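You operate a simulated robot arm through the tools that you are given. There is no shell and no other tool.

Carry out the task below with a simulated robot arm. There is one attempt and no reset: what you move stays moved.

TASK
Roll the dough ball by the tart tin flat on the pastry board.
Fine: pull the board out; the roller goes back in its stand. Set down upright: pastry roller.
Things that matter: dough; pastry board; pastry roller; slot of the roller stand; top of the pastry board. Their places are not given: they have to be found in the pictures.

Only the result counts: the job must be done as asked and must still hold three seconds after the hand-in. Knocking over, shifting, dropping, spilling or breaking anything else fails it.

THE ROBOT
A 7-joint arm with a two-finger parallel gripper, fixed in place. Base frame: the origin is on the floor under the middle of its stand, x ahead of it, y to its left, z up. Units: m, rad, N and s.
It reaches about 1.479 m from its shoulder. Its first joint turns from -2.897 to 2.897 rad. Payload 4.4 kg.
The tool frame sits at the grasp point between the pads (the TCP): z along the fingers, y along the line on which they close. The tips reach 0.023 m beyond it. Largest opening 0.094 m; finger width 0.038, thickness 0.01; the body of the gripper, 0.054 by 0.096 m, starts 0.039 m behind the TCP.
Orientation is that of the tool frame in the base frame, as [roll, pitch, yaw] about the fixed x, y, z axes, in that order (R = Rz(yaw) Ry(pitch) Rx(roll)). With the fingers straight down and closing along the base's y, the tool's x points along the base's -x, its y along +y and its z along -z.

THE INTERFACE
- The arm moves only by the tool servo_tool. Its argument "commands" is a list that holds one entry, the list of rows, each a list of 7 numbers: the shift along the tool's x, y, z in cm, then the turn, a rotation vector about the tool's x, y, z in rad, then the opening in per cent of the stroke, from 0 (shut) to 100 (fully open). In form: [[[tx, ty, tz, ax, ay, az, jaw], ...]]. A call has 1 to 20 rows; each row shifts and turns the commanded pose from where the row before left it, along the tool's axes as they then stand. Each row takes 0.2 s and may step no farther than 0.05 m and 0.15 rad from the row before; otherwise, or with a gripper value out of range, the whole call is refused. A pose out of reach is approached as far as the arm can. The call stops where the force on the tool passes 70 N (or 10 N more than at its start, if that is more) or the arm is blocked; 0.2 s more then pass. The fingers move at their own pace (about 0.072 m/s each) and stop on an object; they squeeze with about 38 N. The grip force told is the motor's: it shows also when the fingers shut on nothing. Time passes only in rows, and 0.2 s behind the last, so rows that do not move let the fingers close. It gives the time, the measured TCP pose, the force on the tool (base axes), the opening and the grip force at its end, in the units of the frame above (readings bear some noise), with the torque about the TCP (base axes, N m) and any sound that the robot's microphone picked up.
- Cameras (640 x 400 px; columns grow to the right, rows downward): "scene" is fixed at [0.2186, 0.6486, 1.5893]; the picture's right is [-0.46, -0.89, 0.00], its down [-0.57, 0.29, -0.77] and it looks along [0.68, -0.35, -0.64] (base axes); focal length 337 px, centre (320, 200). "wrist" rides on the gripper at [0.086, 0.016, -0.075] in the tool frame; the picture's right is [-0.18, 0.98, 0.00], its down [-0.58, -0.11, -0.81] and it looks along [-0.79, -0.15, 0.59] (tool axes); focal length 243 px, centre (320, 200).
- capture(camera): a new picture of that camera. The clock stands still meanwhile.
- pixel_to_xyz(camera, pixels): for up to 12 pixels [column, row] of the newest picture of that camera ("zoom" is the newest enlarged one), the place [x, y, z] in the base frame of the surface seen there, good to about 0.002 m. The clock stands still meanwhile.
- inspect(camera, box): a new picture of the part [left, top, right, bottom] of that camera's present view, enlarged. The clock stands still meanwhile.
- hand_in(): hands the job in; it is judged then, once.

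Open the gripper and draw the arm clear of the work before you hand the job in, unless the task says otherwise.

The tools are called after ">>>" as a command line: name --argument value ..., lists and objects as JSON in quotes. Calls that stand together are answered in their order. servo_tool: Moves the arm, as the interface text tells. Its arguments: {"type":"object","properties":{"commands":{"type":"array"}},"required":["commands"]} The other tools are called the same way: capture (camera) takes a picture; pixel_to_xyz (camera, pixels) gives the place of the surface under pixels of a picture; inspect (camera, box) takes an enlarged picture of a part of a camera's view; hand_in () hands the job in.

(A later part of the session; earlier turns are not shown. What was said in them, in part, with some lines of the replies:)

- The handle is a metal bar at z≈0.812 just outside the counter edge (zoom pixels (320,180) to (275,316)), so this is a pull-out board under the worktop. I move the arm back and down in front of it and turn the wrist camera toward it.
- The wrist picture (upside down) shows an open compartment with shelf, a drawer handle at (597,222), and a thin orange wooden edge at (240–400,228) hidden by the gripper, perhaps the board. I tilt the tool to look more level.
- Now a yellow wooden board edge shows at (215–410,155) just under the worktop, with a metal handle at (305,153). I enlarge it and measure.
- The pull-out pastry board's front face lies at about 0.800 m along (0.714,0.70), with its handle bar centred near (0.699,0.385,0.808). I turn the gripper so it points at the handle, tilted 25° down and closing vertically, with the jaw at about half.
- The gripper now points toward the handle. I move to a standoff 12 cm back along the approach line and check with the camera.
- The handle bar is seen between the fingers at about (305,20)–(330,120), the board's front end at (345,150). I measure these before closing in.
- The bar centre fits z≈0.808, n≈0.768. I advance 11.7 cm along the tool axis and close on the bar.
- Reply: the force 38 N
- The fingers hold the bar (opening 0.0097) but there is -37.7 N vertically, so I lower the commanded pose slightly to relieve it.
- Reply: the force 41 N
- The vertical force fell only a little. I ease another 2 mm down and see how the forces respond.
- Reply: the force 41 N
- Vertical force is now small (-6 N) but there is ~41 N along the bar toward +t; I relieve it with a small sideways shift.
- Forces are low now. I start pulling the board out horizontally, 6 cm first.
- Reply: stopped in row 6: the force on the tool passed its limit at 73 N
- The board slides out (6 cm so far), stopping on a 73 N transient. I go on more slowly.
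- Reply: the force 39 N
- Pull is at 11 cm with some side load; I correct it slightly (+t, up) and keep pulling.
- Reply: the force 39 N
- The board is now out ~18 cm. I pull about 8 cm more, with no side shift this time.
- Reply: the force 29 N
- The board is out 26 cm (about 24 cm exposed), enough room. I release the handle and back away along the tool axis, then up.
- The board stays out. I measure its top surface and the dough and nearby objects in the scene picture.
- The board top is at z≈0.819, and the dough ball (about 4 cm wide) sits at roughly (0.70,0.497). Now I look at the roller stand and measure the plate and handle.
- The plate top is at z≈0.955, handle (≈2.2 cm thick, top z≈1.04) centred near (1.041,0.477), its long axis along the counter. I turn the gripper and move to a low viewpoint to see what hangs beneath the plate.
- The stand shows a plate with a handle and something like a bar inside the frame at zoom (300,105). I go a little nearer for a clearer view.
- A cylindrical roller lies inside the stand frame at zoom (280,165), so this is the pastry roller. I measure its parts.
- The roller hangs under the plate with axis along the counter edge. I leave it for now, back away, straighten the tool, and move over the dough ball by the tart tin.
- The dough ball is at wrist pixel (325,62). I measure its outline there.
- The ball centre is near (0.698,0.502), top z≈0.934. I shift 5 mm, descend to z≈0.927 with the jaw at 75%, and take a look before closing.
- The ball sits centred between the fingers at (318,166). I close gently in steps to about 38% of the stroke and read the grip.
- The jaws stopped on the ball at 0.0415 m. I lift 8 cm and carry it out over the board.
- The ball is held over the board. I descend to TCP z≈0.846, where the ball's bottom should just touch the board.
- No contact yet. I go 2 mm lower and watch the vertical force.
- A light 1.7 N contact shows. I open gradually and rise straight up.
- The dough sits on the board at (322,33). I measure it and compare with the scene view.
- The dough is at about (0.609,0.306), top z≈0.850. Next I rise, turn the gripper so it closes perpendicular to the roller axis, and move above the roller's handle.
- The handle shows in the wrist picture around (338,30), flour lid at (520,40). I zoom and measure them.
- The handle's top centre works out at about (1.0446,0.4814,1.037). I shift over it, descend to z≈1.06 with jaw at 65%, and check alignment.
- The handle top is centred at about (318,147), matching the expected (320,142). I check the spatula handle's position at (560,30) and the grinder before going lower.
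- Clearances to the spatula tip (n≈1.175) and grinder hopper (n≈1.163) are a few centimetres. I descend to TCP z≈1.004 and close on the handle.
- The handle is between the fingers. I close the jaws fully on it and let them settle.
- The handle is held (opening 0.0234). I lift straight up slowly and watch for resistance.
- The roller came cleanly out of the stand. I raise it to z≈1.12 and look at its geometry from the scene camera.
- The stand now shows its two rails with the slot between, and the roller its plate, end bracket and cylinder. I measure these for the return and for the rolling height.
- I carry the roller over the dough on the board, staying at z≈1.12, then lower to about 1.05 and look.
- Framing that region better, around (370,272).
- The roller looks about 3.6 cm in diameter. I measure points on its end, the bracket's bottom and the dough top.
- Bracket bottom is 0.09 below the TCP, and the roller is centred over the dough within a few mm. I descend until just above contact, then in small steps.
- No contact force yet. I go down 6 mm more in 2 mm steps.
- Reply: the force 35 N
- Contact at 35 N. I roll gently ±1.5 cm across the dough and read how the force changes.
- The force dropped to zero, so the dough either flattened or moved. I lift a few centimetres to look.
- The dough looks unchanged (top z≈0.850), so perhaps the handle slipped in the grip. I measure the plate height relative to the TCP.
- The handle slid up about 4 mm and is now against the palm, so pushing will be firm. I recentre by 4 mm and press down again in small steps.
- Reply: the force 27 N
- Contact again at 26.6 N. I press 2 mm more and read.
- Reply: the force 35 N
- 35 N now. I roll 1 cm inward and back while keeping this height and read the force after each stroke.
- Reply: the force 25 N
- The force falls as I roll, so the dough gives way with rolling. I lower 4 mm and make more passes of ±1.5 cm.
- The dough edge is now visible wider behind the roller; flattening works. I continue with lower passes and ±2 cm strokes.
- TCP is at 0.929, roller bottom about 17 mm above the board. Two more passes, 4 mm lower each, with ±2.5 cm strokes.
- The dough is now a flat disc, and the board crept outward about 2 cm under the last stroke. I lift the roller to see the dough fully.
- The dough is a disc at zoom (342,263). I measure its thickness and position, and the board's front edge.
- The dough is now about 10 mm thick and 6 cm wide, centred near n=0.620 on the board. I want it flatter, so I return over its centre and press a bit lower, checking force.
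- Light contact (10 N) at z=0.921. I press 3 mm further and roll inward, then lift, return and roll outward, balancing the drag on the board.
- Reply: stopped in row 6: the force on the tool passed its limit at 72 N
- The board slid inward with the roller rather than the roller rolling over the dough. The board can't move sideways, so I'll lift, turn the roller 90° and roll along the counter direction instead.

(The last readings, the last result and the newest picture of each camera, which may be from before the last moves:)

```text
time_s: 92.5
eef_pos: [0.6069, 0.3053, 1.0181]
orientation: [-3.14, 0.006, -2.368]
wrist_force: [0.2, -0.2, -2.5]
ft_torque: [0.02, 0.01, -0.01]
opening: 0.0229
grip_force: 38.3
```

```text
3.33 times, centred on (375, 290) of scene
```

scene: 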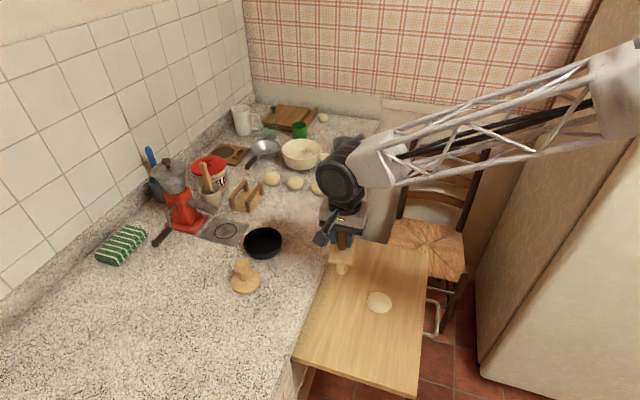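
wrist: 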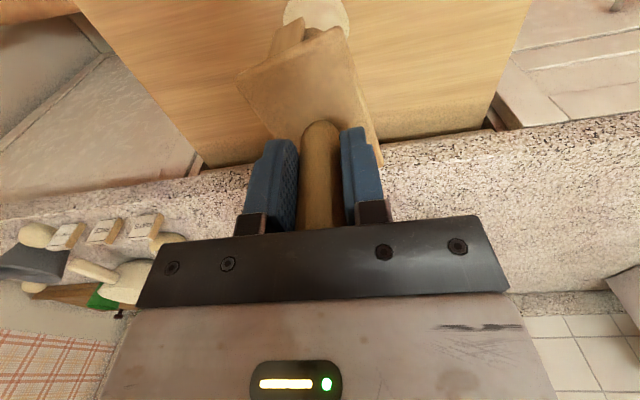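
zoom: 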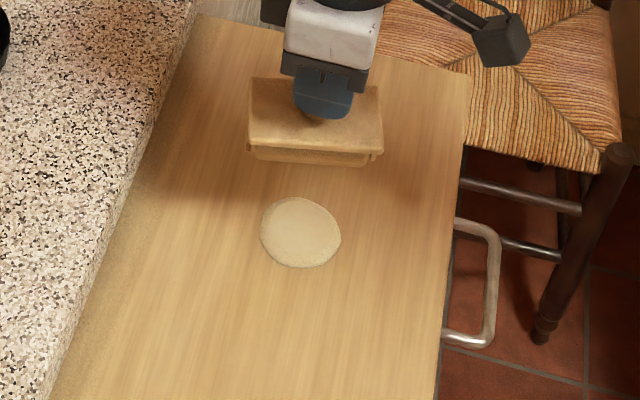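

The dough disc is at zoom (300,232), the board is back near its earlier place, but the roller seems to have turned a little in the grip. I measure dough and plate corners.

>>> pixel_to_xyz --camera "zoom" --pixels '[[300, 232], [270, 232], [332, 232], [300, 210], [300, 258], [252, 85], [250, 143], [380, 145], [376, 92], [315, 130], [260, 155], [360, 160]]'

>>> inspect --camera "wrist" --box '[220, 0, 400, 180]'

```text
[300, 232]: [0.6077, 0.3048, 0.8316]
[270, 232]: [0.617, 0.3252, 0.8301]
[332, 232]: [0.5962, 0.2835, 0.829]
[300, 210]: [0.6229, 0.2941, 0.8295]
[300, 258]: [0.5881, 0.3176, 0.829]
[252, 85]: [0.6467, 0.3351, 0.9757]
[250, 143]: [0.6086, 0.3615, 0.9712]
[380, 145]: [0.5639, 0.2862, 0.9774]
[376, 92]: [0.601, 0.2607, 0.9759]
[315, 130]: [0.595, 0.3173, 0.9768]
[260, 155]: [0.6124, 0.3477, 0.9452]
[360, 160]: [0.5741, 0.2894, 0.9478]
```

```text
2.22 times, centred on (310, 90) of wrist
```

zoom: 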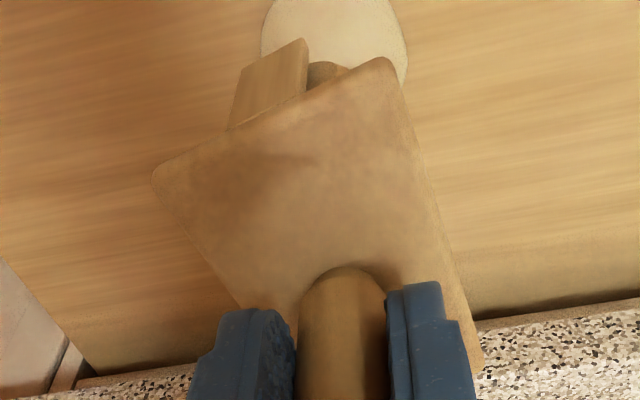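

The roller turned about 14.5° in the grip, and the dough (≈10–11 mm thick) lies right under it at (0.606,0.305). I correct the yaw by turning the tool back 14.5°, then lower to light contact.

>>> servo_tool --commands '[[[0, 0, 0, 0, 0, 0.1265, 0], [0, 0, 0, 0, 0, 0.1265, 0], [0, 0, 4, 0, 0, 0, 0], [0, 0, 4, 0, 0, 0, 0], [0, 0, 1.2, 0, 0, 0, 0], [0, 0, 0.4, 0, 0, 0, 0], [0, 0, 0.2, 0, 0, 0, 0], [0, 0, 0, 0, 0, 0, 0]]]'

>>> inspect --camera "scene" --box '[310, 240, 430, 340]'

```text
time_s: 94.3
eef_pos: [0.608, 0.3084, 0.921]
orientation: [-3.141, 0.006, -2.621]
wrist_force: [-0.5, 0.1, -1.5]
ft_torque: [0.0, 0.02, 0.0]
opening: 0.0227
grip_force: 37.5
```

```text
4.00 times, centred on (370, 290) of scene
```

zoom: 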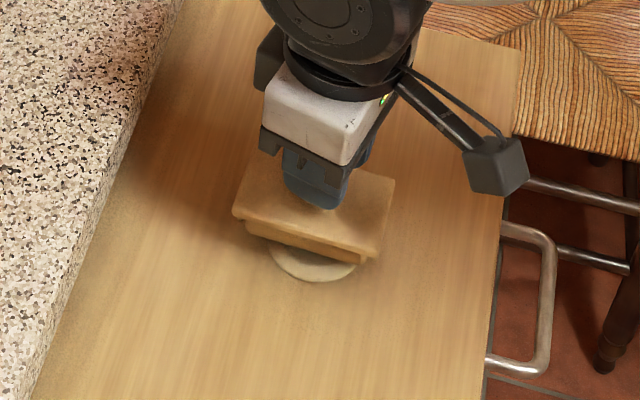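

I check the plate's direction after the correction.

>>> pixel_to_xyz --camera "zoom" --pixels '[[238, 208], [372, 250], [390, 185], [250, 170], [300, 225], [330, 240], [310, 270], [280, 255], [350, 270]]'

```text
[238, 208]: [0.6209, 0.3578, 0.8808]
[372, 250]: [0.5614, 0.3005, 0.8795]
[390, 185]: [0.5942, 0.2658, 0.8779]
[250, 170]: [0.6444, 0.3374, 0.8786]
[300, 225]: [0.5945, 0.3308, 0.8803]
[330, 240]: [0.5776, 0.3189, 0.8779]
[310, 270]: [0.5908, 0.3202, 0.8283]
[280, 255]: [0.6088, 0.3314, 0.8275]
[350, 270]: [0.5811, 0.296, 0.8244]
```

The plate's long edge now runs along azimuth 44°, as wanted. I lower in 2 mm steps to find contact.

>>> servo_tool --commands '[[[0, 0, 0.2, 0, 0, 0, 0], [0, 0, 0.2, 0, 0, 0, 0], [0, 0, 0, 0, 0, 0, 0]]]'

```text
time_s: 95.1
eef_pos: [0.6084, 0.3071, 0.9207]
orientation: [3.141, 0.01, -2.622]
wrist_force: [1.2, -0.1, 38.0]
ft_torque: [0.01, -0.04, 0.01]
opening: 0.0229
grip_force: 38.0
```

38 N of contact. I roll along the counter direction, 1.8 cm each way.

>>> servo_tool --commands '[[[0.15, 0.58, 0, 0, 0, 0, 0], [0.15, 0.58, 0, 0, 0, 0, 0], [0.15, 0.58, 0, 0, 0, 0, 0], [-0.15, -0.58, 0, 0, 0, 0, 0], [-0.15, -0.58, 0, 0, 0, 0, 0], [-0.15, -0.58, 0, 0, 0, 0, 0], [0, 0, 0, 0, 0, 0, 0]]]'

>>> servo_tool --commands '[[[-0.15, -0.58, 0, 0, 0, 0, 0], [-0.15, -0.58, 0, 0, 0, 0, 0], [-0.15, -0.58, 0, 0, 0, 0, 0], [0.15, 0.58, 0, 0, 0, 0, 0], [0.15, 0.58, 0, 0, 0, 0, 0], [0.15, 0.58, 0, 0, 0, 0, 0], [0, 0, 0, 0, 0, 0, 0]]]'

>>> inspect --camera "scene" --box '[310, 240, 430, 340]'

```text
time_s: 96.1
eef_pos: [0.6004, 0.3166, 0.9196]
orientation: [-3.14, 0.011, -2.623]
wrist_force: [-0.4, 1.0, 9.3]
ft_torque: [0.0, -0.03, 0.04]
opening: 0.0229
grip_force: 37.6
stopped in row 5: the force on the tool passed its limit at 71 N (the readings are from after the stop); the commanded pose is now the measured one
```

```text
time_s: 97.7
eef_pos: [0.5987, 0.3168, 0.9195]
orientation: [-3.141, 0.01, -2.622]
wrist_force: [0.1, 0.2, -1.4]
ft_torque: [0.01, -0.02, 0.01]
opening: 0.0226
grip_force: 37.8
```

```text
4.00 times, centred on (370, 290) of scene
```

zoom: 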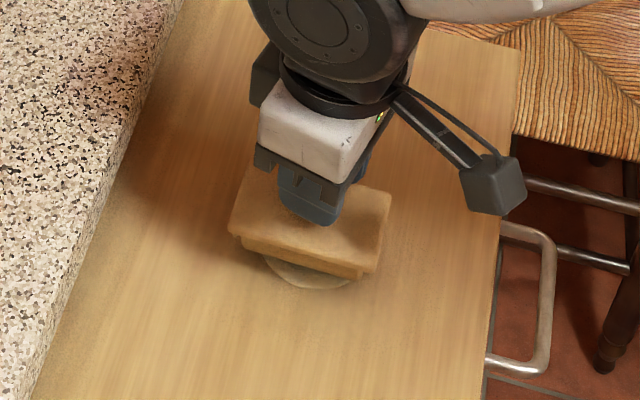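

It tripped at 71 N once, then rolled with no load left, so it is flattening. I lift to see the dough and re-measure.

>>> servo_tool --commands '[[[0, 0, -2, 0, 0, 0, 0], [0, 0, -4, 0, 0, 0, 0], [0, 0, -4, 0, 0, 0, 0], [0, 0, 0, 0, 0, 0, 0]]]'

>>> inspect --camera "scene" --box '[310, 230, 440, 350]'

```text
time_s: 98.7
eef_pos: [0.6015, 0.3146, 1.0181]
orientation: [3.142, 0.01, -2.623]
wrist_force: [-1.0, -0.3, -1.8]
ft_torque: [0.01, -0.01, 0.03]
opening: 0.0229
grip_force: 37.9
```

```text
3.33 times, centred on (375, 290) of scene
```

zoom: 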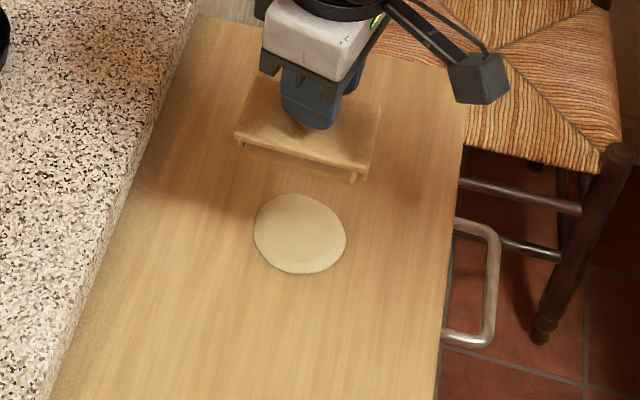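

>>> pixel_to_xyz --camera "zoom" --pixels '[[300, 234], [260, 234], [340, 234], [300, 200], [300, 268], [240, 132], [360, 170], [375, 110], [260, 78], [310, 145], [300, 290], [365, 234]]'

>>> capture --camera "wrist"

```text
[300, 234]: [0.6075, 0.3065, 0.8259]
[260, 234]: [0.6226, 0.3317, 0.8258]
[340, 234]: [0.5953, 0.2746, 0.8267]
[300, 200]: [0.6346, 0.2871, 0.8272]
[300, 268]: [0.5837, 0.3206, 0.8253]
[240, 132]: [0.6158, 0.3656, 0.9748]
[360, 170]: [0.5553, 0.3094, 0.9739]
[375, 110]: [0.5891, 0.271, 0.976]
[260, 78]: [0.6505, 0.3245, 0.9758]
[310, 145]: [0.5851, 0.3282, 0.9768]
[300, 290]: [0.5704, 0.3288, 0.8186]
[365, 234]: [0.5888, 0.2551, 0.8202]
```

```text
taken
```

wrist: 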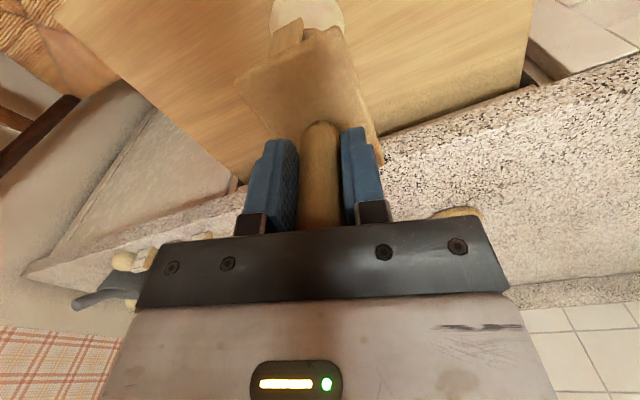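

The dough is now ~7 mm thick and ~6.8 cm across, centred at (0.609,0.304). One more gentle round: recentre, lower to contact, and roll with a small extra press.

>>> servo_tool --commands '[[[-0.35, -1.36, 2, 0, 0, 0, 0], [0, 0, 4, 0, 0, 0, 0], [0, 0, 3, 0, 0, 0, 0], [0, 0, 0.6, 0, 0, 0, 0], [0, 0, 0.3, 0, 0, 0, 0], [0, 0, 0.2, 0, 0, 0, 0], [0, 0, 0, 0, 0, 0, 0]]]'

```text
time_s: 100.3
eef_pos: [0.6096, 0.3055, 0.9199]
orientation: [3.141, 0.008, -2.625]
wrist_force: [0.2, -0.5, -2.3]
ft_torque: [0.01, 0.0, -0.01]
opening: 0.023
grip_force: 38.1
```

No contact yet; 2 mm lower.

>>> servo_tool --commands '[[[0, 0, 0.15, 0, 0, 0, 0], [0, 0, 0.15, 0, 0, 0, 0], [0, 0, 0, 0, 0, 0, 0]]]'

```text
time_s: 101.1
eef_pos: [0.6096, 0.3068, 0.9168]
orientation: [-3.139, 0.011, -2.623]
wrist_force: [0.8, 0.2, 20.2]
ft_torque: [-0.05, 0.06, -0.01]
opening: 0.0227
grip_force: 37.7
```

Contact at 20 N. I roll 2.4 cm each way along the counter direction at this height.

>>> servo_tool --commands '[[[0.15, 0.58, 0, 0, 0, 0, 0], [0.15, 0.58, 0, 0, 0, 0, 0], [0.15, 0.58, 0, 0, 0, 0, 0], [0.15, 0.58, 0, 0, 0, 0, 0], [-0.15, -0.58, 0, 0, 0, 0, 0], [-0.15, -0.58, 0, 0, 0, 0, 0], [-0.15, -0.58, 0, 0, 0, 0, 0], [-0.15, -0.58, 0, 0, 0, 0, 0], [-0.15, -0.58, 0, 0, 0, 0, 0], [-0.15, -0.58, 0, 0, 0, 0, 0], [-0.15, -0.58, 0, 0, 0, 0, 0], [-0.15, -0.58, 0, 0, 0, 0, 0], [0.15, 0.58, 0, 0, 0, 0, 0], [0.15, 0.58, 0, 0, 0, 0, 0], [0.15, 0.58, 0, 0, 0, 0, 0], [0.15, 0.58, 0, 0, 0, 0, 0], [0, 0, 0, 0, 0, 0, 0]]]'

>>> servo_tool --commands '[[[0, 0, -2, 0, 0, 0, 0], [0, 0, -4, 0, 0, 0, 0], [0, 0, -4, 0, 0, 0, 0], [0, 0, 0, 0, 0, 0, 0]]]'

>>> inspect --camera "scene" --box '[310, 230, 440, 350]'

```text
time_s: 104.7
eef_pos: [0.6099, 0.3053, 0.9158]
orientation: [-3.14, 0.009, -2.62]
wrist_force: [0.7, 0.2, 42.8]
ft_torque: [-0.02, -0.1, 0.02]
opening: 0.0228
grip_force: 38.2
```

```text
time_s: 105.7
eef_pos: [0.6084, 0.3027, 1.0147]
orientation: [3.141, 0.009, -2.625]
wrist_force: [-0.3, -0.5, -0.9]
ft_torque: [0.05, -0.04, 0.03]
opening: 0.0227
grip_force: 38.1
```

```text
3.33 times, centred on (375, 290) of scene
```

zoom: 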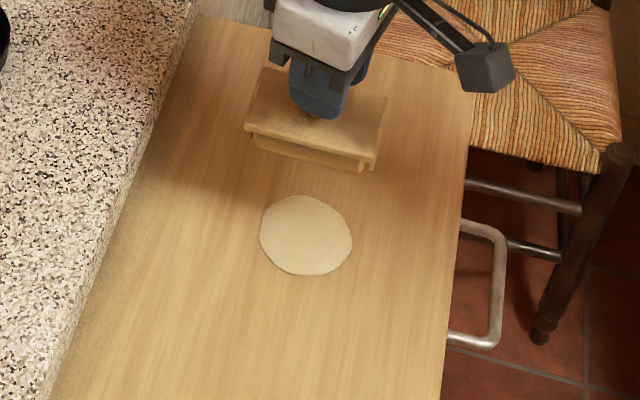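

>>> pixel_to_xyz --camera "zoom" --pixels '[[305, 236], [264, 236], [346, 236], [305, 200], [305, 270], [250, 132], [368, 158], [384, 105], [265, 75], [310, 140], [305, 295], [375, 236]]'

>>> inspect --camera "scene" --box '[355, 280, 425, 325]'

```text
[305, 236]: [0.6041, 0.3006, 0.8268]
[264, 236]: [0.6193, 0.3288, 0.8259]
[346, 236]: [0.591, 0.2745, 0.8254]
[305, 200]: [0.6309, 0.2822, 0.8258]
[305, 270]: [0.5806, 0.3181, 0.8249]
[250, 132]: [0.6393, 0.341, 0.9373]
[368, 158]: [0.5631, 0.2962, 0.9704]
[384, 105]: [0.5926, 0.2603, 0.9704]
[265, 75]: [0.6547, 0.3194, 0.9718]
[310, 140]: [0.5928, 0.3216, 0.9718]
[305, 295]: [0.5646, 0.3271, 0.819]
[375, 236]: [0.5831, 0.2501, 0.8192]
```

```text
8.89 times, centred on (390, 302) of scene
```

zoom: 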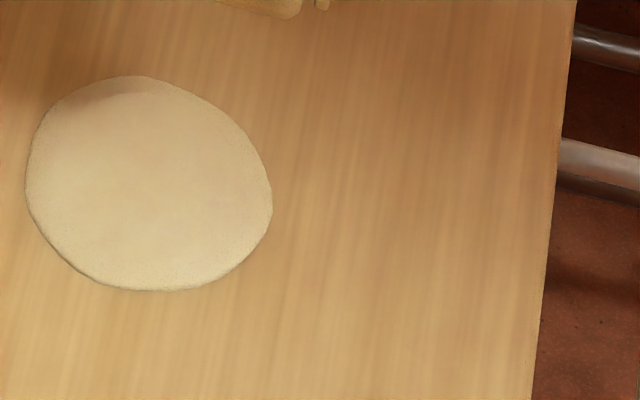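

The dough stays about 7 mm thick with unchanged outline, which suggests it is near its limit. I make one more firmer pass (~45 N) to verify.

>>> servo_tool --commands '[[[0.1, 0.0, 2, 0, 0, 0, 0], [0, 0, 4, 0, 0, 0, 0], [0, 0, 3, 0, 0, 0, 0], [0, 0, 0.5, 0, 0, 0, 0], [0, 0, 0.2, 0, 0, 0, 0], [0, 0, 0.2, 0, 0, 0, 0], [0, 0, 0, 0, 0, 0, 0]]]'

```text
time_s: 107.3
eef_pos: [0.6088, 0.3064, 0.9169]
orientation: [-3.141, 0.009, -2.625]
wrist_force: [0.6, 0.2, 9.3]
ft_torque: [0.03, 0.01, 0.0]
opening: 0.0229
grip_force: 38.1
```

>>> servo_tool --commands '[[[0, 0, 0.2, 0, 0, 0, 0], [0, 0, 0.2, 0, 0, 0, 0], [0, 0, 0, 0, 0, 0, 0]]]'

```text
time_s: 108.1
eef_pos: [0.6109, 0.3071, 0.9161]
orientation: [-3.139, 0.017, -2.621]
wrist_force: [0.7, -0.4, 10.2]
ft_torque: [-0.11, 0.07, 0.01]
opening: 0.0227
grip_force: 37.8
stopped in row 3: the force on the tool passed its limit at 73 N (the readings are from after the stop); the commanded pose is now the measured one
```

It is stiff now (73 N for 4 mm). I press to about 40 N and roll once more over ±2 cm.

>>> servo_tool --commands '[[[0, 0, 0.18, 0, 0, 0, 0], [0.15, 0.58, 0, 0, 0, 0, 0], [0.15, 0.58, 0, 0, 0, 0, 0], [0.15, 0.58, 0, 0, 0, 0, 0], [-0.15, -0.58, 0, 0, 0, 0, 0], [-0.15, -0.58, 0, 0, 0, 0, 0], [-0.15, -0.58, 0, 0, 0, 0, 0], [-0.15, -0.58, 0, 0, 0, 0, 0], [-0.15, -0.58, 0, 0, 0, 0, 0], [-0.15, -0.58, 0, 0, 0, 0, 0], [0.15, 0.58, 0, 0, 0, 0, 0], [0.15, 0.58, 0, 0, 0, 0, 0], [0.15, 0.58, 0, 0, 0, 0, 0], [0, 0, 0, 0, 0, 0, 0]]]'

>>> servo_tool --commands '[[[0, 0, -2, 0, 0, 0, 0], [0, 0, -4, 0, 0, 0, 0], [0, 0, -4, 0, 0, 0, 0], [0, 0, 0, 0, 0, 0, 0]]]'

>>> inspect --camera "scene" --box '[310, 230, 440, 350]'

```text
time_s: 109.7
eef_pos: [0.6101, 0.3102, 0.9163]
orientation: [-3.14, 0.022, -2.62]
wrist_force: [-0.2, -0.5, 10.3]
ft_torque: [-0.11, 0.07, 0.03]
opening: 0.0229
grip_force: 38.0
stopped in row 8: the force on the tool passed its limit at 72 N (the readings are from after the stop); the commanded pose is now the measured one
```

```text
time_s: 110.7
eef_pos: [0.6074, 0.308, 1.0139]
orientation: [-3.14, 0.018, -2.623]
wrist_force: [-0.1, -0.5, -1.6]
ft_torque: [0.01, -0.01, -0.02]
opening: 0.023
grip_force: 38.2
```

```text
3.33 times, centred on (375, 290) of scene
```

zoom: 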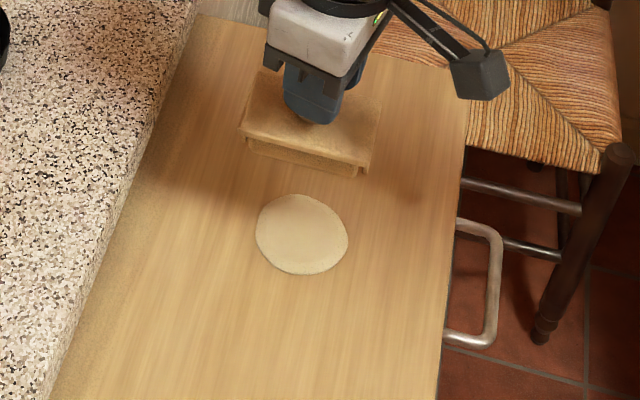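

The dough is unchanged by this, so it is fully rolled (~7 mm from 31 mm). Now I get accurate measurements of the empty stand's slot for returning the roller.

>>> inspect --camera "scene" --box '[225, 175, 270, 215]'

```text
10.00 times, centred on (248, 195) of scene
```

zoom: 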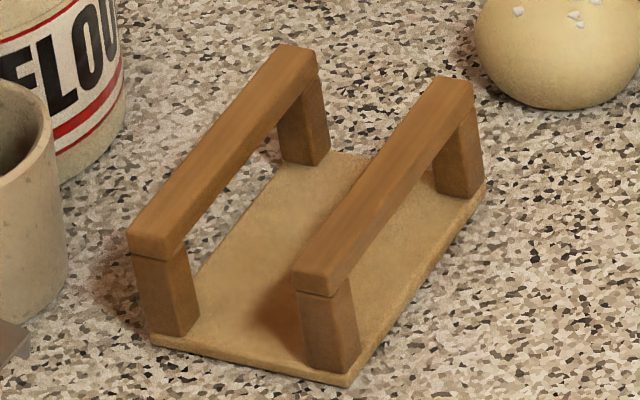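

A clear view of both rails. I query points along the inner and outer edges of the rails' tops.

>>> pixel_to_xyz --camera "zoom" --pixels '[[134, 230], [163, 238], [284, 50], [310, 57], [299, 266], [332, 276], [442, 84], [468, 90], [220, 130], [240, 140], [372, 165], [398, 170]]'

>>> pixel_to_xyz --camera "zoom" --pixels '[[210, 150], [215, 148], [246, 137], [250, 132], [366, 163], [369, 164], [402, 172], [405, 172], [260, 240], [330, 190], [290, 300], [240, 300]]'

```text
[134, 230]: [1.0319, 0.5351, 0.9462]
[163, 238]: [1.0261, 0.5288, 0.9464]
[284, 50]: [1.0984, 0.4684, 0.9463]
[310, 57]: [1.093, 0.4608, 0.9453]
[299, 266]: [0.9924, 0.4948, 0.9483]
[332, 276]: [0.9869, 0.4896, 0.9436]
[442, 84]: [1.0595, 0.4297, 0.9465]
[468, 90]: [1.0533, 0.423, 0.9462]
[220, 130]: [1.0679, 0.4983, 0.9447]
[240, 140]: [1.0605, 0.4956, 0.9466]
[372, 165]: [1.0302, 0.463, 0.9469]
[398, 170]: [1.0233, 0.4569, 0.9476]
```

```text
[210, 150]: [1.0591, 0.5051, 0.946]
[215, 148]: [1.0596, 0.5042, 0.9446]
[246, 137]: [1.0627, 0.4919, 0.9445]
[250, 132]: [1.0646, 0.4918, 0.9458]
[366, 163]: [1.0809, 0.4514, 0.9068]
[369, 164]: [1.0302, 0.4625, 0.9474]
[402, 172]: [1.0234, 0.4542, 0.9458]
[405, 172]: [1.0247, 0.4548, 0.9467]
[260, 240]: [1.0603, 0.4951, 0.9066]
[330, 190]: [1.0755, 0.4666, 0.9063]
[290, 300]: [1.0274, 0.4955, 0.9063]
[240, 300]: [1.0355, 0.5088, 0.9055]
```

The slot centre works out at (1.0433,0.4798), rails running at -45°, rail tops z≈0.9465. Now I measure how the roller sits in the grip.

>>> inspect --camera "scene" --box '[350, 240, 395, 290]'

```text
8.00 times, centred on (372, 265) of scene
```

zoom: 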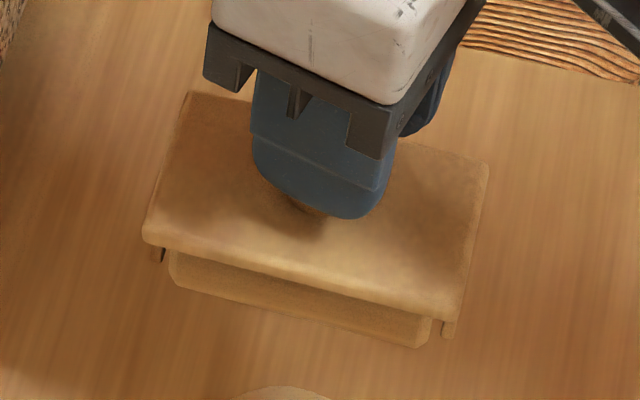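

>>> pixel_to_xyz --camera "zoom" --pixels '[[150, 230], [455, 305], [480, 170], [195, 100], [300, 262], [445, 235], [170, 165], [430, 160], [200, 240], [400, 290], [300, 240], [450, 290]]'

>>> pixel_to_xyz --camera "zoom" --pixels '[[160, 238], [250, 258], [350, 284], [430, 304], [470, 260], [483, 190], [155, 200], [175, 140], [300, 305], [200, 285], [410, 335], [300, 285]]'

```text
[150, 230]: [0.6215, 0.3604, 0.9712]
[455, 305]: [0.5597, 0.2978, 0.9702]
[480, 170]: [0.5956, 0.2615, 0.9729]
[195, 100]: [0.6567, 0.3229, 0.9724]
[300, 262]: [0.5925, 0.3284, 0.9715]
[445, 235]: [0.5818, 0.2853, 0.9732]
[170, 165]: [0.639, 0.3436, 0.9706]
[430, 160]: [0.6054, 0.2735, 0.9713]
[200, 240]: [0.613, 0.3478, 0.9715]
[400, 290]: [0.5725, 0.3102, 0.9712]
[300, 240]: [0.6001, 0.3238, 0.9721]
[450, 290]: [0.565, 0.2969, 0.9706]
```

```text
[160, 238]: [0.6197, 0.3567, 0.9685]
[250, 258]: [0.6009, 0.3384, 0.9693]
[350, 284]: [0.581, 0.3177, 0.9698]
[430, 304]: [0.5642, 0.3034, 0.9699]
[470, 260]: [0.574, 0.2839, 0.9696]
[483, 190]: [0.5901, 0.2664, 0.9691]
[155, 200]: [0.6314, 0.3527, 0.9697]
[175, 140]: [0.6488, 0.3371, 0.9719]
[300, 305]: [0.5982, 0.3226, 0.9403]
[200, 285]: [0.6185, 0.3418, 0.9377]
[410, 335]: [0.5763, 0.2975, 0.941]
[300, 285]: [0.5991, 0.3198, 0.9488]
```

The plate's centre is about (0.608,0.311), azimuth ≈44.8°, 4.2 cm below the TCP. I level the tool, lift to z≈1.13, and rotate back 90°.

>>> servo_tool --commands '[[[0, 0, -4, 0, 0.018, 0, 0], [0, 0, -4, 0, 0, 0, 0], [0, 0, -4, 0, 0, 0, 0], [0, 0, 0, 0, 0, 0.1428, 0], [0, 0, 0, 0, 0, 0.1428, 0], [0, 0, 0, 0, 0, 0.1428, 0], [0, 0, 0, 0, 0, 0.1428, 0], [0, 0, 0, 0, 0, 0.1428, 0], [0, 0, 0, 0, 0, 0.1428, 0], [0, 0, 0, 0, 0, 0.1428, 0], [0, 0, 0, 0, 0, 0.1428, 0], [0, 0, 0, 0, 0, 0.1428, 0], [0, 0, 0, 0, 0, 0.1428, 0], [0, 0, 0, 0, 0, 0.1428, 0], [0, 0, 0, 0, 0, 0, 0]]]'

```text
time_s: 113.9
eef_pos: [0.6075, 0.3084, 1.1358]
orientation: [3.141, 0.001, 2.087]
wrist_force: [-0.6, -0.6, -2.7]
ft_torque: [0.01, -0.02, 0.01]
opening: 0.0229
grip_force: 38.3
```

The tool is level with yaw 2.087. I carry the roller toward the stand, stopping about 6 cm short of it first.

>>> servo_tool --commands '[[[-0.588, 4.2, 0, 0, 0, 0, 0], [-0.588, 4.2, 0, 0, 0, 0, 0], [-0.588, 4.2, 0, 0, 0, 0, 0], [-0.588, 4.2, 0, 0, 0, 0, 0], [-0.588, 4.2, 0, 0, 0, 0, 0], [-0.588, 4.2, 0, 0, 0, 0, 0], [-0.588, 4.2, 0, 0, 0, 0, 0], [-0.588, 4.2, 0, 0, 0, 0, 0], [-0.588, 4.2, 0, 0, 0, 0, 0], [-0.588, 4.2, 0, 0, 0, 0, 0], [0, 0, 0, 0, 0, 0, 0]]]'

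>>> inspect --camera "scene" --box '[190, 120, 310, 230]'

```text
time_s: 116.3
eef_pos: [0.9998, 0.4655, 1.1341]
orientation: [3.138, 0.0, 2.092]
wrist_force: [0.0, -0.4, -1.6]
ft_torque: [0.02, -0.02, -0.03]
opening: 0.0229
grip_force: 37.6
```

```text
3.64 times, centred on (250, 175) of scene
```

zoom: 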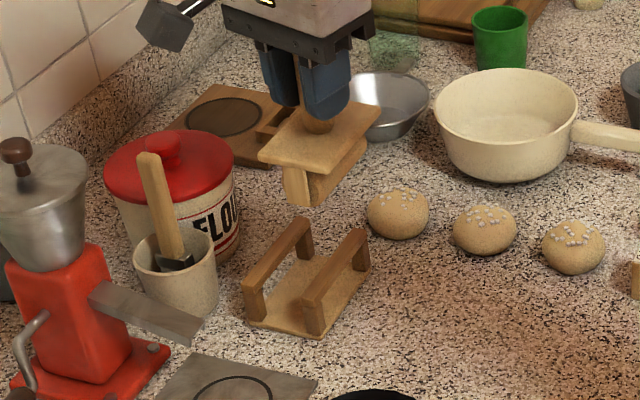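

I move over the stand and lower to where the roller is about 2 cm above the rails, then measure alignment.

>>> servo_tool --commands '[[[-0.33, 2.19, 0, 0, 0, 0, 0], [-0.32, 2.18, 0, 0, 0, 0, 0], [0, 0, 2.5, 0, 0, 0, 0], [0, 0, 2.5, 0, 0, 0, 0], [0, 0, 2.0, 0, 0, 0, 0], [0, 0, 0, 0, 0, 0, 0], [0, 0, 0, 0, 0, 0, 0]]]'

>>> inspect --camera "scene" --box '[220, 155, 275, 215]'

>>> capture --camera "wrist"

```text
time_s: 117.9
eef_pos: [1.0409, 0.4814, 1.0663]
orientation: [3.139, 0.003, 2.092]
wrist_force: [-0.3, 0.1, -1.2]
ft_torque: [0.03, -0.01, 0.03]
opening: 0.0228
grip_force: 38.4
```

```text
6.67 times, centred on (248, 185) of scene
```

zoom: 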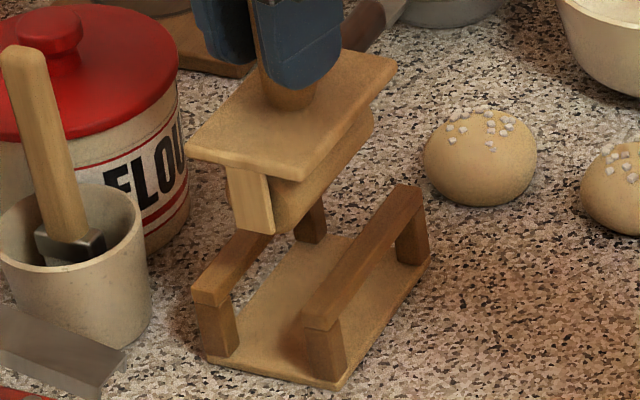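

```text
taken
```

wrist: 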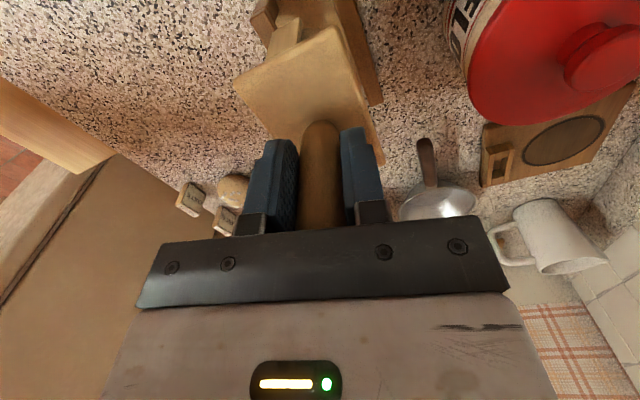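

Measuring plate corners, bracket bottom and roller in the zoomed scene view.

>>> pixel_to_xyz --camera "zoom" --pixels '[[193, 147], [295, 175], [390, 65], [240, 165], [345, 120], [340, 52], [250, 222], [235, 200], [268, 225], [300, 205], [365, 145], [220, 105]]'

>>> pixel_to_xyz --camera "zoom" --pixels '[[200, 150], [288, 172], [303, 165], [384, 72], [320, 148], [366, 94], [210, 122], [230, 100], [280, 140], [320, 110], [250, 190], [260, 228]]'

```text
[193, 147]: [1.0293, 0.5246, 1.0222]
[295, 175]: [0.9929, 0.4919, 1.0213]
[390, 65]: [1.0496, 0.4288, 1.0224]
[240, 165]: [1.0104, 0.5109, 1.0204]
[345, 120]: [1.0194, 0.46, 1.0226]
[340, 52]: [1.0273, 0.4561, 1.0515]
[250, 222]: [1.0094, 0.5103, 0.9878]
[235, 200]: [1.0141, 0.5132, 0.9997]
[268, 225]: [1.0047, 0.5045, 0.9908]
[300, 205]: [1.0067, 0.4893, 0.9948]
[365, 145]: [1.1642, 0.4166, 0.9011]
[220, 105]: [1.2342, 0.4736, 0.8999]
```

```text
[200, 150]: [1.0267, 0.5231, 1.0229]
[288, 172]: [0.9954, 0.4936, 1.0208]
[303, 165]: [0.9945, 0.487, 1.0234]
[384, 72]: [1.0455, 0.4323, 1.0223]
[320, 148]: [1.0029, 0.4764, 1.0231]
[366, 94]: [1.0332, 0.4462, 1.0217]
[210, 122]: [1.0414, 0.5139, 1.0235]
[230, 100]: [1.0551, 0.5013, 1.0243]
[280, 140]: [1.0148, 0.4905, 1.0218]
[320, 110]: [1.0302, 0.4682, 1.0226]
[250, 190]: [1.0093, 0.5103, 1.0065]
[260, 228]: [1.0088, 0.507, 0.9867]
```

The plate is about 4 mm too far out and roughly 1° off. I correct that (+4 mm in y, small yaw) and measure again.

>>> servo_tool --commands '[[[-0.05, 0.42, 0, 0, 0, -0.015, 0], [0, 0, 0, 0, 0, 0, 0], [0, 0, 0.5, 0, 0, 0, 0], [0, 0, 0, 0, 0, 0, 0]]]'

>>> inspect --camera "scene" --box '[222, 165, 270, 213]'

```text
time_s: 118.9
eef_pos: [1.047, 0.4849, 1.0616]
orientation: [3.14, 0.002, 2.105]
wrist_force: [0.6, -0.6, -2.1]
ft_torque: [0.0, 0.02, -0.01]
opening: 0.0228
grip_force: 38.2
```

```text
8.33 times, centred on (246, 189) of scene
```

zoom: 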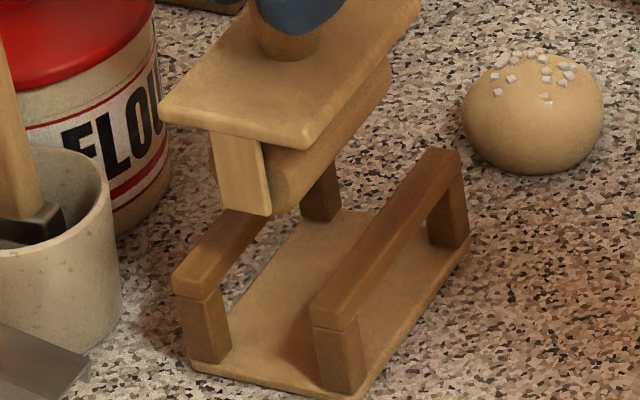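

>>> pixel_to_xyz --camera "zoom" --pixels '[[166, 112], [305, 143], [416, 12], [235, 128], [318, 125], [370, 62], [238, 205], [215, 185], [266, 210], [218, 200], [190, 75], [290, 190]]'

>>> pixel_to_xyz --camera "zoom" --pixels '[[180, 275], [215, 285], [315, 300], [350, 310], [430, 152], [456, 162], [175, 98], [210, 52], [330, 112], [400, 30], [240, 170], [255, 200]]'

```text
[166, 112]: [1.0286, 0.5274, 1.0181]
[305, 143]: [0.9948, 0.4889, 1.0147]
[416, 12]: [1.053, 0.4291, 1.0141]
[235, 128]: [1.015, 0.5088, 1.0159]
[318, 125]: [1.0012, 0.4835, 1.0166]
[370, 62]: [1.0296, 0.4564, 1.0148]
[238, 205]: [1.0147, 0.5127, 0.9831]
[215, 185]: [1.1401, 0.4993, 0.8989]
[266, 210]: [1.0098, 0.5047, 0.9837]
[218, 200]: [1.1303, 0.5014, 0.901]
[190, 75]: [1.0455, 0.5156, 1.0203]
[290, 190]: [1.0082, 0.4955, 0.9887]
```

```text
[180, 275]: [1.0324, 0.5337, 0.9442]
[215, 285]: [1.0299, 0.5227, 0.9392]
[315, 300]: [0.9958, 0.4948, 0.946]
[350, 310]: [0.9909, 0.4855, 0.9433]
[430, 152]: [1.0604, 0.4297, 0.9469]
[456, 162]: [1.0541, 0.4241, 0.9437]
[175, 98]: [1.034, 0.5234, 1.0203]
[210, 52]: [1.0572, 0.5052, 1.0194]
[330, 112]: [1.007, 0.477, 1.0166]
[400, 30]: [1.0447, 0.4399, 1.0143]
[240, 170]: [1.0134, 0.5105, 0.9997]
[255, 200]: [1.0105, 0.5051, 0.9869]
```

Centred now (n'≈1.0765, azimuth ≈-45.8°). The far edge reads slightly higher, so I check the plate's tilt with interior points and the wrist view.

>>> pixel_to_xyz --camera "zoom" --pixels '[[295, 132], [270, 125], [240, 115], [215, 108], [185, 102], [330, 95], [310, 85], [355, 65], [220, 60], [235, 45], [225, 80], [350, 50]]'

>>> capture --camera "wrist"

```text
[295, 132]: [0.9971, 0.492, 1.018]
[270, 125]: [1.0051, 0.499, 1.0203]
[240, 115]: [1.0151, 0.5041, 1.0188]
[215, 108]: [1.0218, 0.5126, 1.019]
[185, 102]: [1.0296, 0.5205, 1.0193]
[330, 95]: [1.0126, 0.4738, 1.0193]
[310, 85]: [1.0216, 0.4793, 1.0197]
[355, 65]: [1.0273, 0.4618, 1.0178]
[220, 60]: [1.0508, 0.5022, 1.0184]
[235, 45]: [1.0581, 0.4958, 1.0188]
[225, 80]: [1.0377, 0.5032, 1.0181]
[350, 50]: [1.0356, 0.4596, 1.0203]
```

```text
taken
```

wrist: 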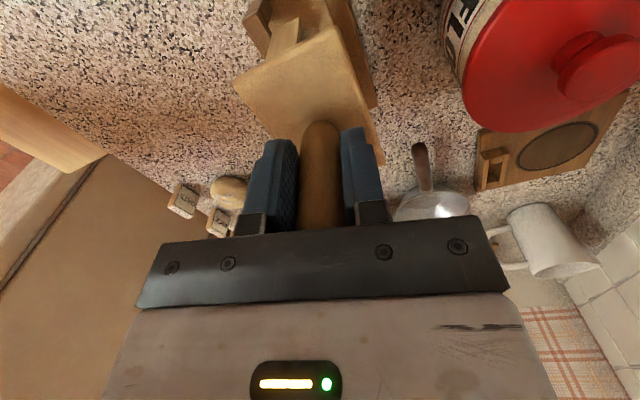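

The plate is level and centred. I lower slowly toward the slot, checking forces.

>>> servo_tool --commands '[[[0, 0, 0.7, 0, 0, 0, 0], [0, 0, 0.7, 0, 0, 0, 0], [0, 0, 0.6, 0, 0, 0, 0], [0, 0, 0, 0, 0, 0, 0]]]'

>>> inspect --camera "scene" --box '[222, 165, 270, 213]'

```text
time_s: 119.9
eef_pos: [1.0459, 0.4821, 1.0413]
orientation: [3.139, 0.002, 2.106]
wrist_force: [0.7, 0.2, -1.6]
ft_torque: [0.0, 0.01, -0.04]
opening: 0.0227
grip_force: 38.1
```

```text
8.33 times, centred on (246, 189) of scene
```

zoom: 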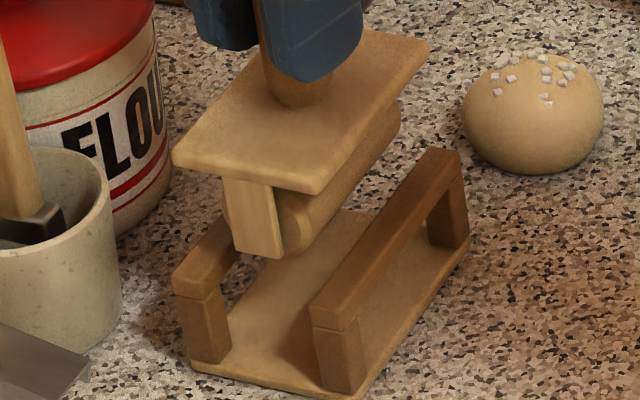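

Alignment looks right, the roller is at the level of the rails. I continue 1.2 cm down in small steps.

>>> servo_tool --commands '[[[0, 0, 0.3, 0, 0, 0, 0], [0, 0, 0.3, 0, 0, 0, 0], [0, 0, 0.3, 0, 0, 0, 0], [0, 0, 0.3, 0, 0, 0, 0], [0, 0, 0, 0, 0, 0, 0]]]'

>>> inspect --camera "scene" --box '[222, 165, 270, 213]'

```text
time_s: 121.1
eef_pos: [1.0458, 0.4831, 1.029]
orientation: [3.139, 0.002, 2.107]
wrist_force: [0.0, 0.6, -2.0]
ft_torque: [0.0, -0.01, -0.05]
opening: 0.0229
grip_force: 38.0
```

```text
8.33 times, centred on (246, 189) of scene
```

zoom: 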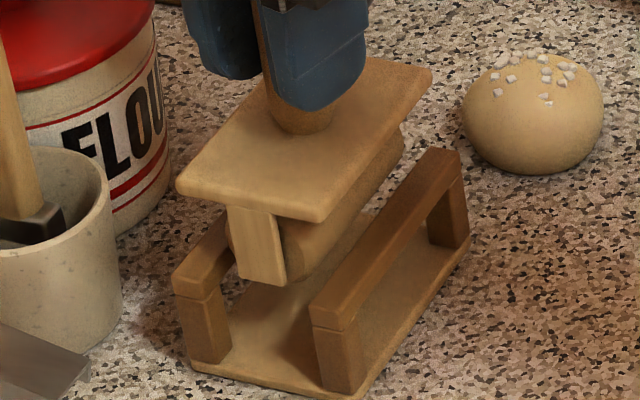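

The roller is entering the slot without load. I go 2 cm further.

>>> servo_tool --commands '[[[0, 0, 0.4, 0, 0, 0, 0], [0, 0, 0.4, 0, 0, 0, 0], [0, 0, 0.4, 0, 0, 0, 0], [0, 0, 0.4, 0, 0, 0, 0], [0, 0, 0.3, 0, 0, 0, 0], [0, 0, 0, 0, 0, 0, 0]]]'

>>> inspect --camera "scene" --box '[222, 165, 270, 213]'

```text
time_s: 122.5
eef_pos: [1.0459, 0.4826, 1.0093]
orientation: [3.14, 0.002, 2.106]
wrist_force: [0.1, -0.5, -2.0]
ft_torque: [-0.01, 0.01, 0.01]
opening: 0.023
grip_force: 37.9
```

```text
8.33 times, centred on (246, 189) of scene
```

zoom: 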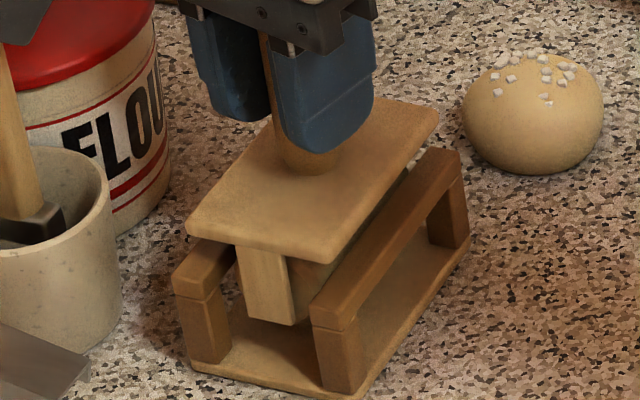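

About 1 cm remains. I lower 6 mm, then in 1–2 mm steps till contact.

>>> servo_tool --commands '[[[0, 0, 0.2, 0, 0, 0, 0], [0, 0, 0.2, 0, 0, 0, 0], [0, 0, 0.2, 0, 0, 0, 0], [0, 0, 0, 0, 0, 0, 0]]]'

>>> servo_tool --commands '[[[0, 0, 0.15, 0, 0, 0, 0], [0, 0, 0, 0, 0, 0, 0]]]'

>>> servo_tool --commands '[[[0, 0, 0.15, 0, 0, 0, 0], [0, 0, 0, 0, 0, 0, 0]]]'

>>> inspect --camera "scene" --box '[222, 165, 270, 213]'

```text
time_s: 123.5
eef_pos: [1.0462, 0.4839, 1.0045]
orientation: [3.14, 0.001, 2.107]
wrist_force: [-0.5, 1.3, -2.3]
ft_torque: [-0.01, -0.01, 0.0]
opening: 0.0231
grip_force: 38.3
```

```text
time_s: 124.1
eef_pos: [1.047, 0.4827, 1.0015]
orientation: [3.14, 0.003, 2.105]
wrist_force: [0.9, 0.3, -2.2]
ft_torque: [0.02, 0.0, 0.0]
opening: 0.0227
grip_force: 38.0
```

```text
time_s: 124.7
eef_pos: [1.0468, 0.4842, 1.0007]
orientation: [3.138, 0.002, 2.106]
wrist_force: [-0.4, 0.2, -2.3]
ft_torque: [0.01, 0.01, -0.02]
opening: 0.023
grip_force: 38.0
```

```text
8.33 times, centred on (246, 189) of scene
```

zoom: 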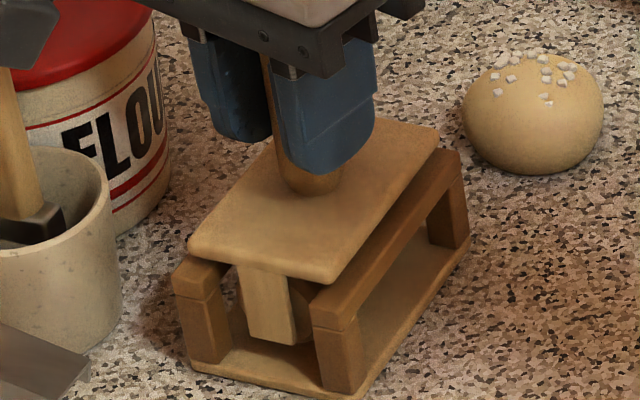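

No contact yet, the plate is just above the rails. I keep lowering 1 mm at a time.

>>> servo_tool --commands '[[[0, 0, 0.1, 0, 0, 0, 0], [0, 0, 0.1, 0, 0, 0, 0], [0, 0, 0, 0, 0, 0, 0]]]'

>>> servo_tool --commands '[[[0, 0, 0.1, 0, 0, 0, 0], [0, 0, 0, 0, 0, 0, 0]]]'

```text
time_s: 125.5
eef_pos: [1.0469, 0.4823, 0.9985]
orientation: [3.141, 0.0, 2.107]
wrist_force: [0.5, 0.9, -2.2]
ft_torque: [0.0, 0.02, 0.02]
opening: 0.0227
grip_force: 38.3
```

```text
time_s: 126.1
eef_pos: [1.0471, 0.4849, 0.9986]
orientation: [3.139, 0.002, 2.107]
wrist_force: [-1.0, 0.2, 2.8]
ft_torque: [-0.28, 0.02, -0.06]
opening: 0.0226
grip_force: 37.7
```

Contact has begun (+2.8 N). I lower one more millimetre and inspect the seating.

>>> servo_tool --commands '[[[0, 0, 0.1, 0, 0, 0, 0], [0, 0, 0, 0, 0, 0, 0]]]'

>>> inspect --camera "scene" --box '[222, 165, 270, 213]'

```text
time_s: 126.7
eef_pos: [1.0476, 0.483, 0.997]
orientation: [3.14, 0.002, 2.105]
wrist_force: [-0.8, 3.6, 10.5]
ft_torque: [-0.5, -0.16, 0.02]
opening: 0.0228
grip_force: 37.5
```

```text
8.33 times, centred on (246, 189) of scene
```

zoom: 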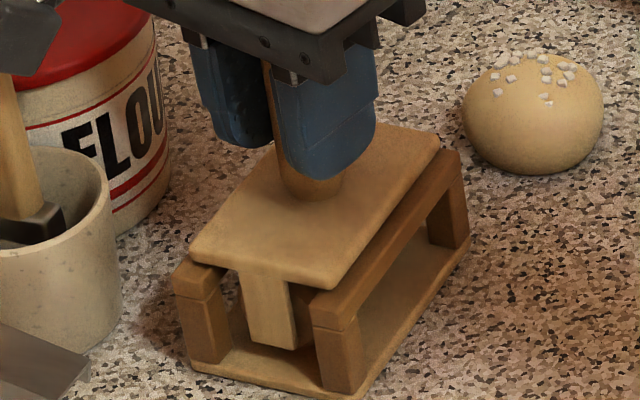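

The plate rests on the rails with ~10 N. I open the jaws gradually to release the handle.

>>> servo_tool --commands '[[[0, 0, 0, 0, 0, 0, 28], [0, 0, 0, 0, 0, 0, 35], [0, 0, 0, 0, 0, 0, 50], [0, 0, 0, 0, 0, 0, 55], [0, 0, 0, 0, 0, 0, 55]]]'

>>> inspect --camera "scene" --box '[222, 165, 270, 213]'

>>> capture --camera "wrist"

```text
time_s: 127.9
eef_pos: [1.0469, 0.4835, 0.9967]
orientation: [3.142, 0.003, 2.107]
wrist_force: [1.0, 0.1, 11.7]
ft_torque: [-0.06, -0.04, 0.04]
opening: 0.0517
grip_force: 0.0
```

```text
8.33 times, centred on (246, 189) of scene
```

zoom: 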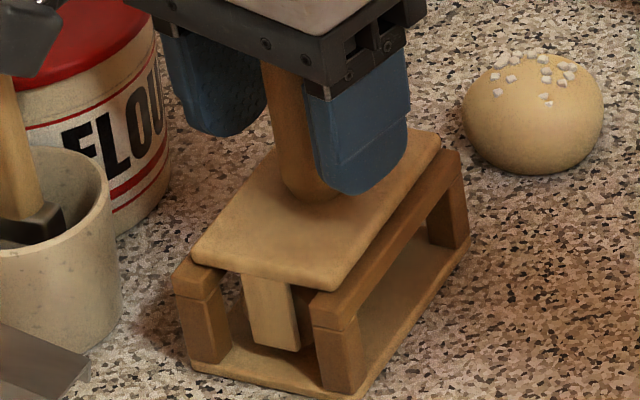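

```text
taken
```

wrist: 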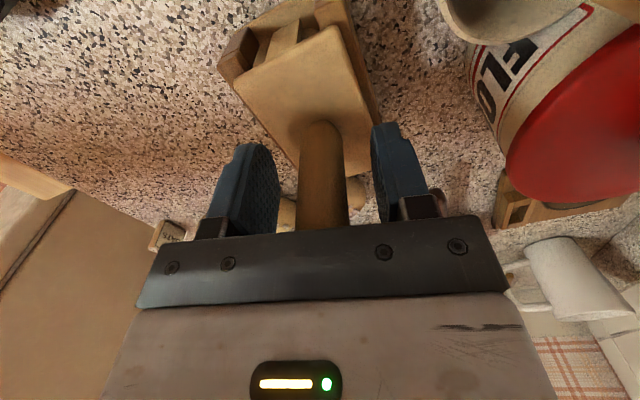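

The roller is released and seated; the palm still touches its top (11.7 N). I rise straight up.

>>> servo_tool --commands '[[[0, 0, -0.5, 0, 0, 0, 55], [0, 0, -1.5, 0, 0, 0, 55], [0, 0, -3, 0, 0, 0, 55], [0, 0, -4, 0, 0, 0, 55], [0, 0, -4, 0, 0, 0, 55], [0, 0, -2, 0, 0, 0, 55], [0, 0, 0, 0, 0, 0, 55]]]'

>>> inspect --camera "scene" --box '[222, 160, 270, 213]'

>>> capture --camera "wrist"

```text
time_s: 129.5
eef_pos: [1.0473, 0.4818, 1.1444]
orientation: [3.139, 0.003, 2.107]
wrist_force: [0.2, -0.7, 0.2]
ft_torque: [0.0, 0.01, 0.0]
opening: 0.0515
grip_force: 0.0
```

```text
7.55 times, centred on (246, 186) of scene
```

zoom: 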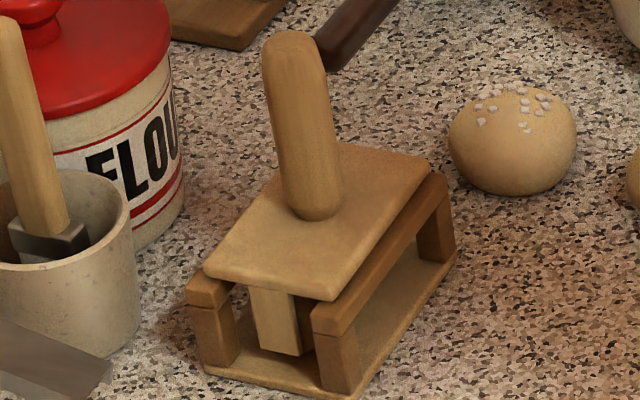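

```text
taken
```

wrist: 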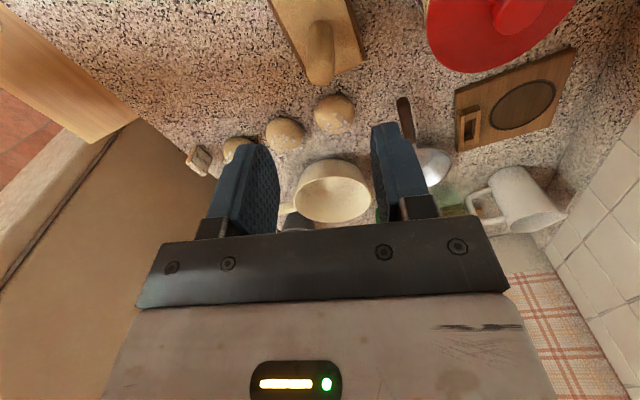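

The roller stands upright in its stand, much as at the start. I verify its plate height and handle position.

>>> pixel_to_xyz --camera "zoom" --pixels '[[215, 265], [330, 290], [425, 170], [350, 155], [270, 235], [370, 200], [295, 45], [310, 130], [300, 260], [240, 220], [205, 300], [325, 325]]'

>>> capture --camera "scene"

```text
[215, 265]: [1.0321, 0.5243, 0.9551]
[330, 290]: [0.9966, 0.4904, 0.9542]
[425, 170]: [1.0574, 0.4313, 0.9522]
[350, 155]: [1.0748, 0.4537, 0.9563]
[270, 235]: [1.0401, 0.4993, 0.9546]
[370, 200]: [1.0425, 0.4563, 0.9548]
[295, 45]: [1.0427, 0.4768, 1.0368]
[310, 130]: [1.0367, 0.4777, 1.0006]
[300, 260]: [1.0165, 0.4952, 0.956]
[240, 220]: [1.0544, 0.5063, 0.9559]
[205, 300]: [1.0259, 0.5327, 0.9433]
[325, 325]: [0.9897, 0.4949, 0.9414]
```

```text
taken
```

scene: 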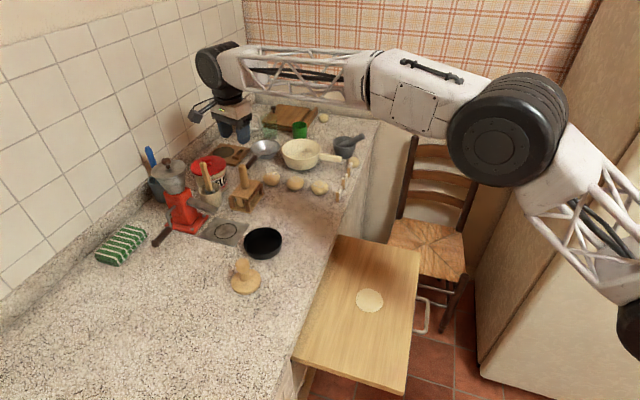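

The plate is level at z≈0.955 and the handle is back at its starting place; everything else looks untouched. I now draw the arm back, clear of the work, with the gripper open.

>>> servo_tool --commands '[[[-0.98, -4.02, -0.48, 0, 0, 0, 100], [-0.98, -4.02, -0.48, 0, 0, 0, 100], [-0.98, -4.02, -0.48, 0, 0, 0, 100], [-0.98, -4.02, -0.48, 0, 0, 0, 100], [-0.98, -4.02, -0.48, 0, 0, 0, 100], [-0.98, -4.02, -0.48, 0, 0, 0, 100], [-0.98, -4.02, -0.48, 0, 0, 0, 100], [-0.98, -4.02, -0.48, 0, 0, 0, 100], [-0.98, -4.02, -0.48, 0, 0, 0, 100], [-0.98, -4.02, -0.48, 0, 0, 0, 100], [-0.98, -4.02, -0.48, 0, 0, 0, 100], [0, 0, 0, 0, 0, 0, 100]]]'

>>> capture --camera "scene"

>>> inspect --camera "scene" --box '[320, 260, 430, 340]'

```text
time_s: 132.1
eef_pos: [0.7166, 0.1674, 1.1972]
orientation: [3.14, 0.002, 2.108]
wrist_force: [-0.9, -0.2, 0.8]
ft_torque: [-0.01, -0.01, 0.04]
opening: 0.094
grip_force: 0.1
```

```text
taken
```

scene: 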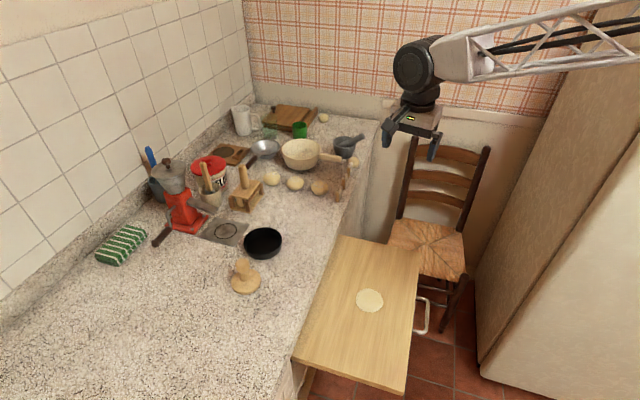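

```text
5.00 times, centred on (375, 300) of scene
```

zoom: 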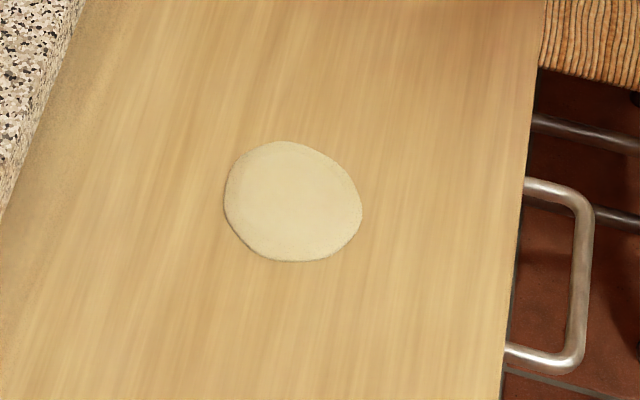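

The dough lies flat (about 7 mm thick) on the pulled-out pastry board at (370,300). The roller is upright in its stand at (245,190), the other items are where they were, and the arm is clear with the gripper open. I hand the job in.

>>> hand_in

```text
The job is handed in.
```

I rolled the dough ball by the tart tin flat on the pastry board and put the roller back upright in its stand. I then handed the job in; no verdict came back with it.

- **Dough:** it is now a disc about 7 mm thick and 7 cm across; it started about 31 mm high. Two further passes did not make it any thinner.
- **Board:** I pulled it out from under the worktop by its handle and left it out, with the dough resting on top. It slid a couple of centimetres in and out during the rolling.
- **Roller:** it is in the slot, level and at its starting position. It turned about 14° in the grip while rolling, and I corrected for that before putting it back.
- **Everything else:** the other items look untouched in the last picture. The arm is clear of the work and the gripper is open.
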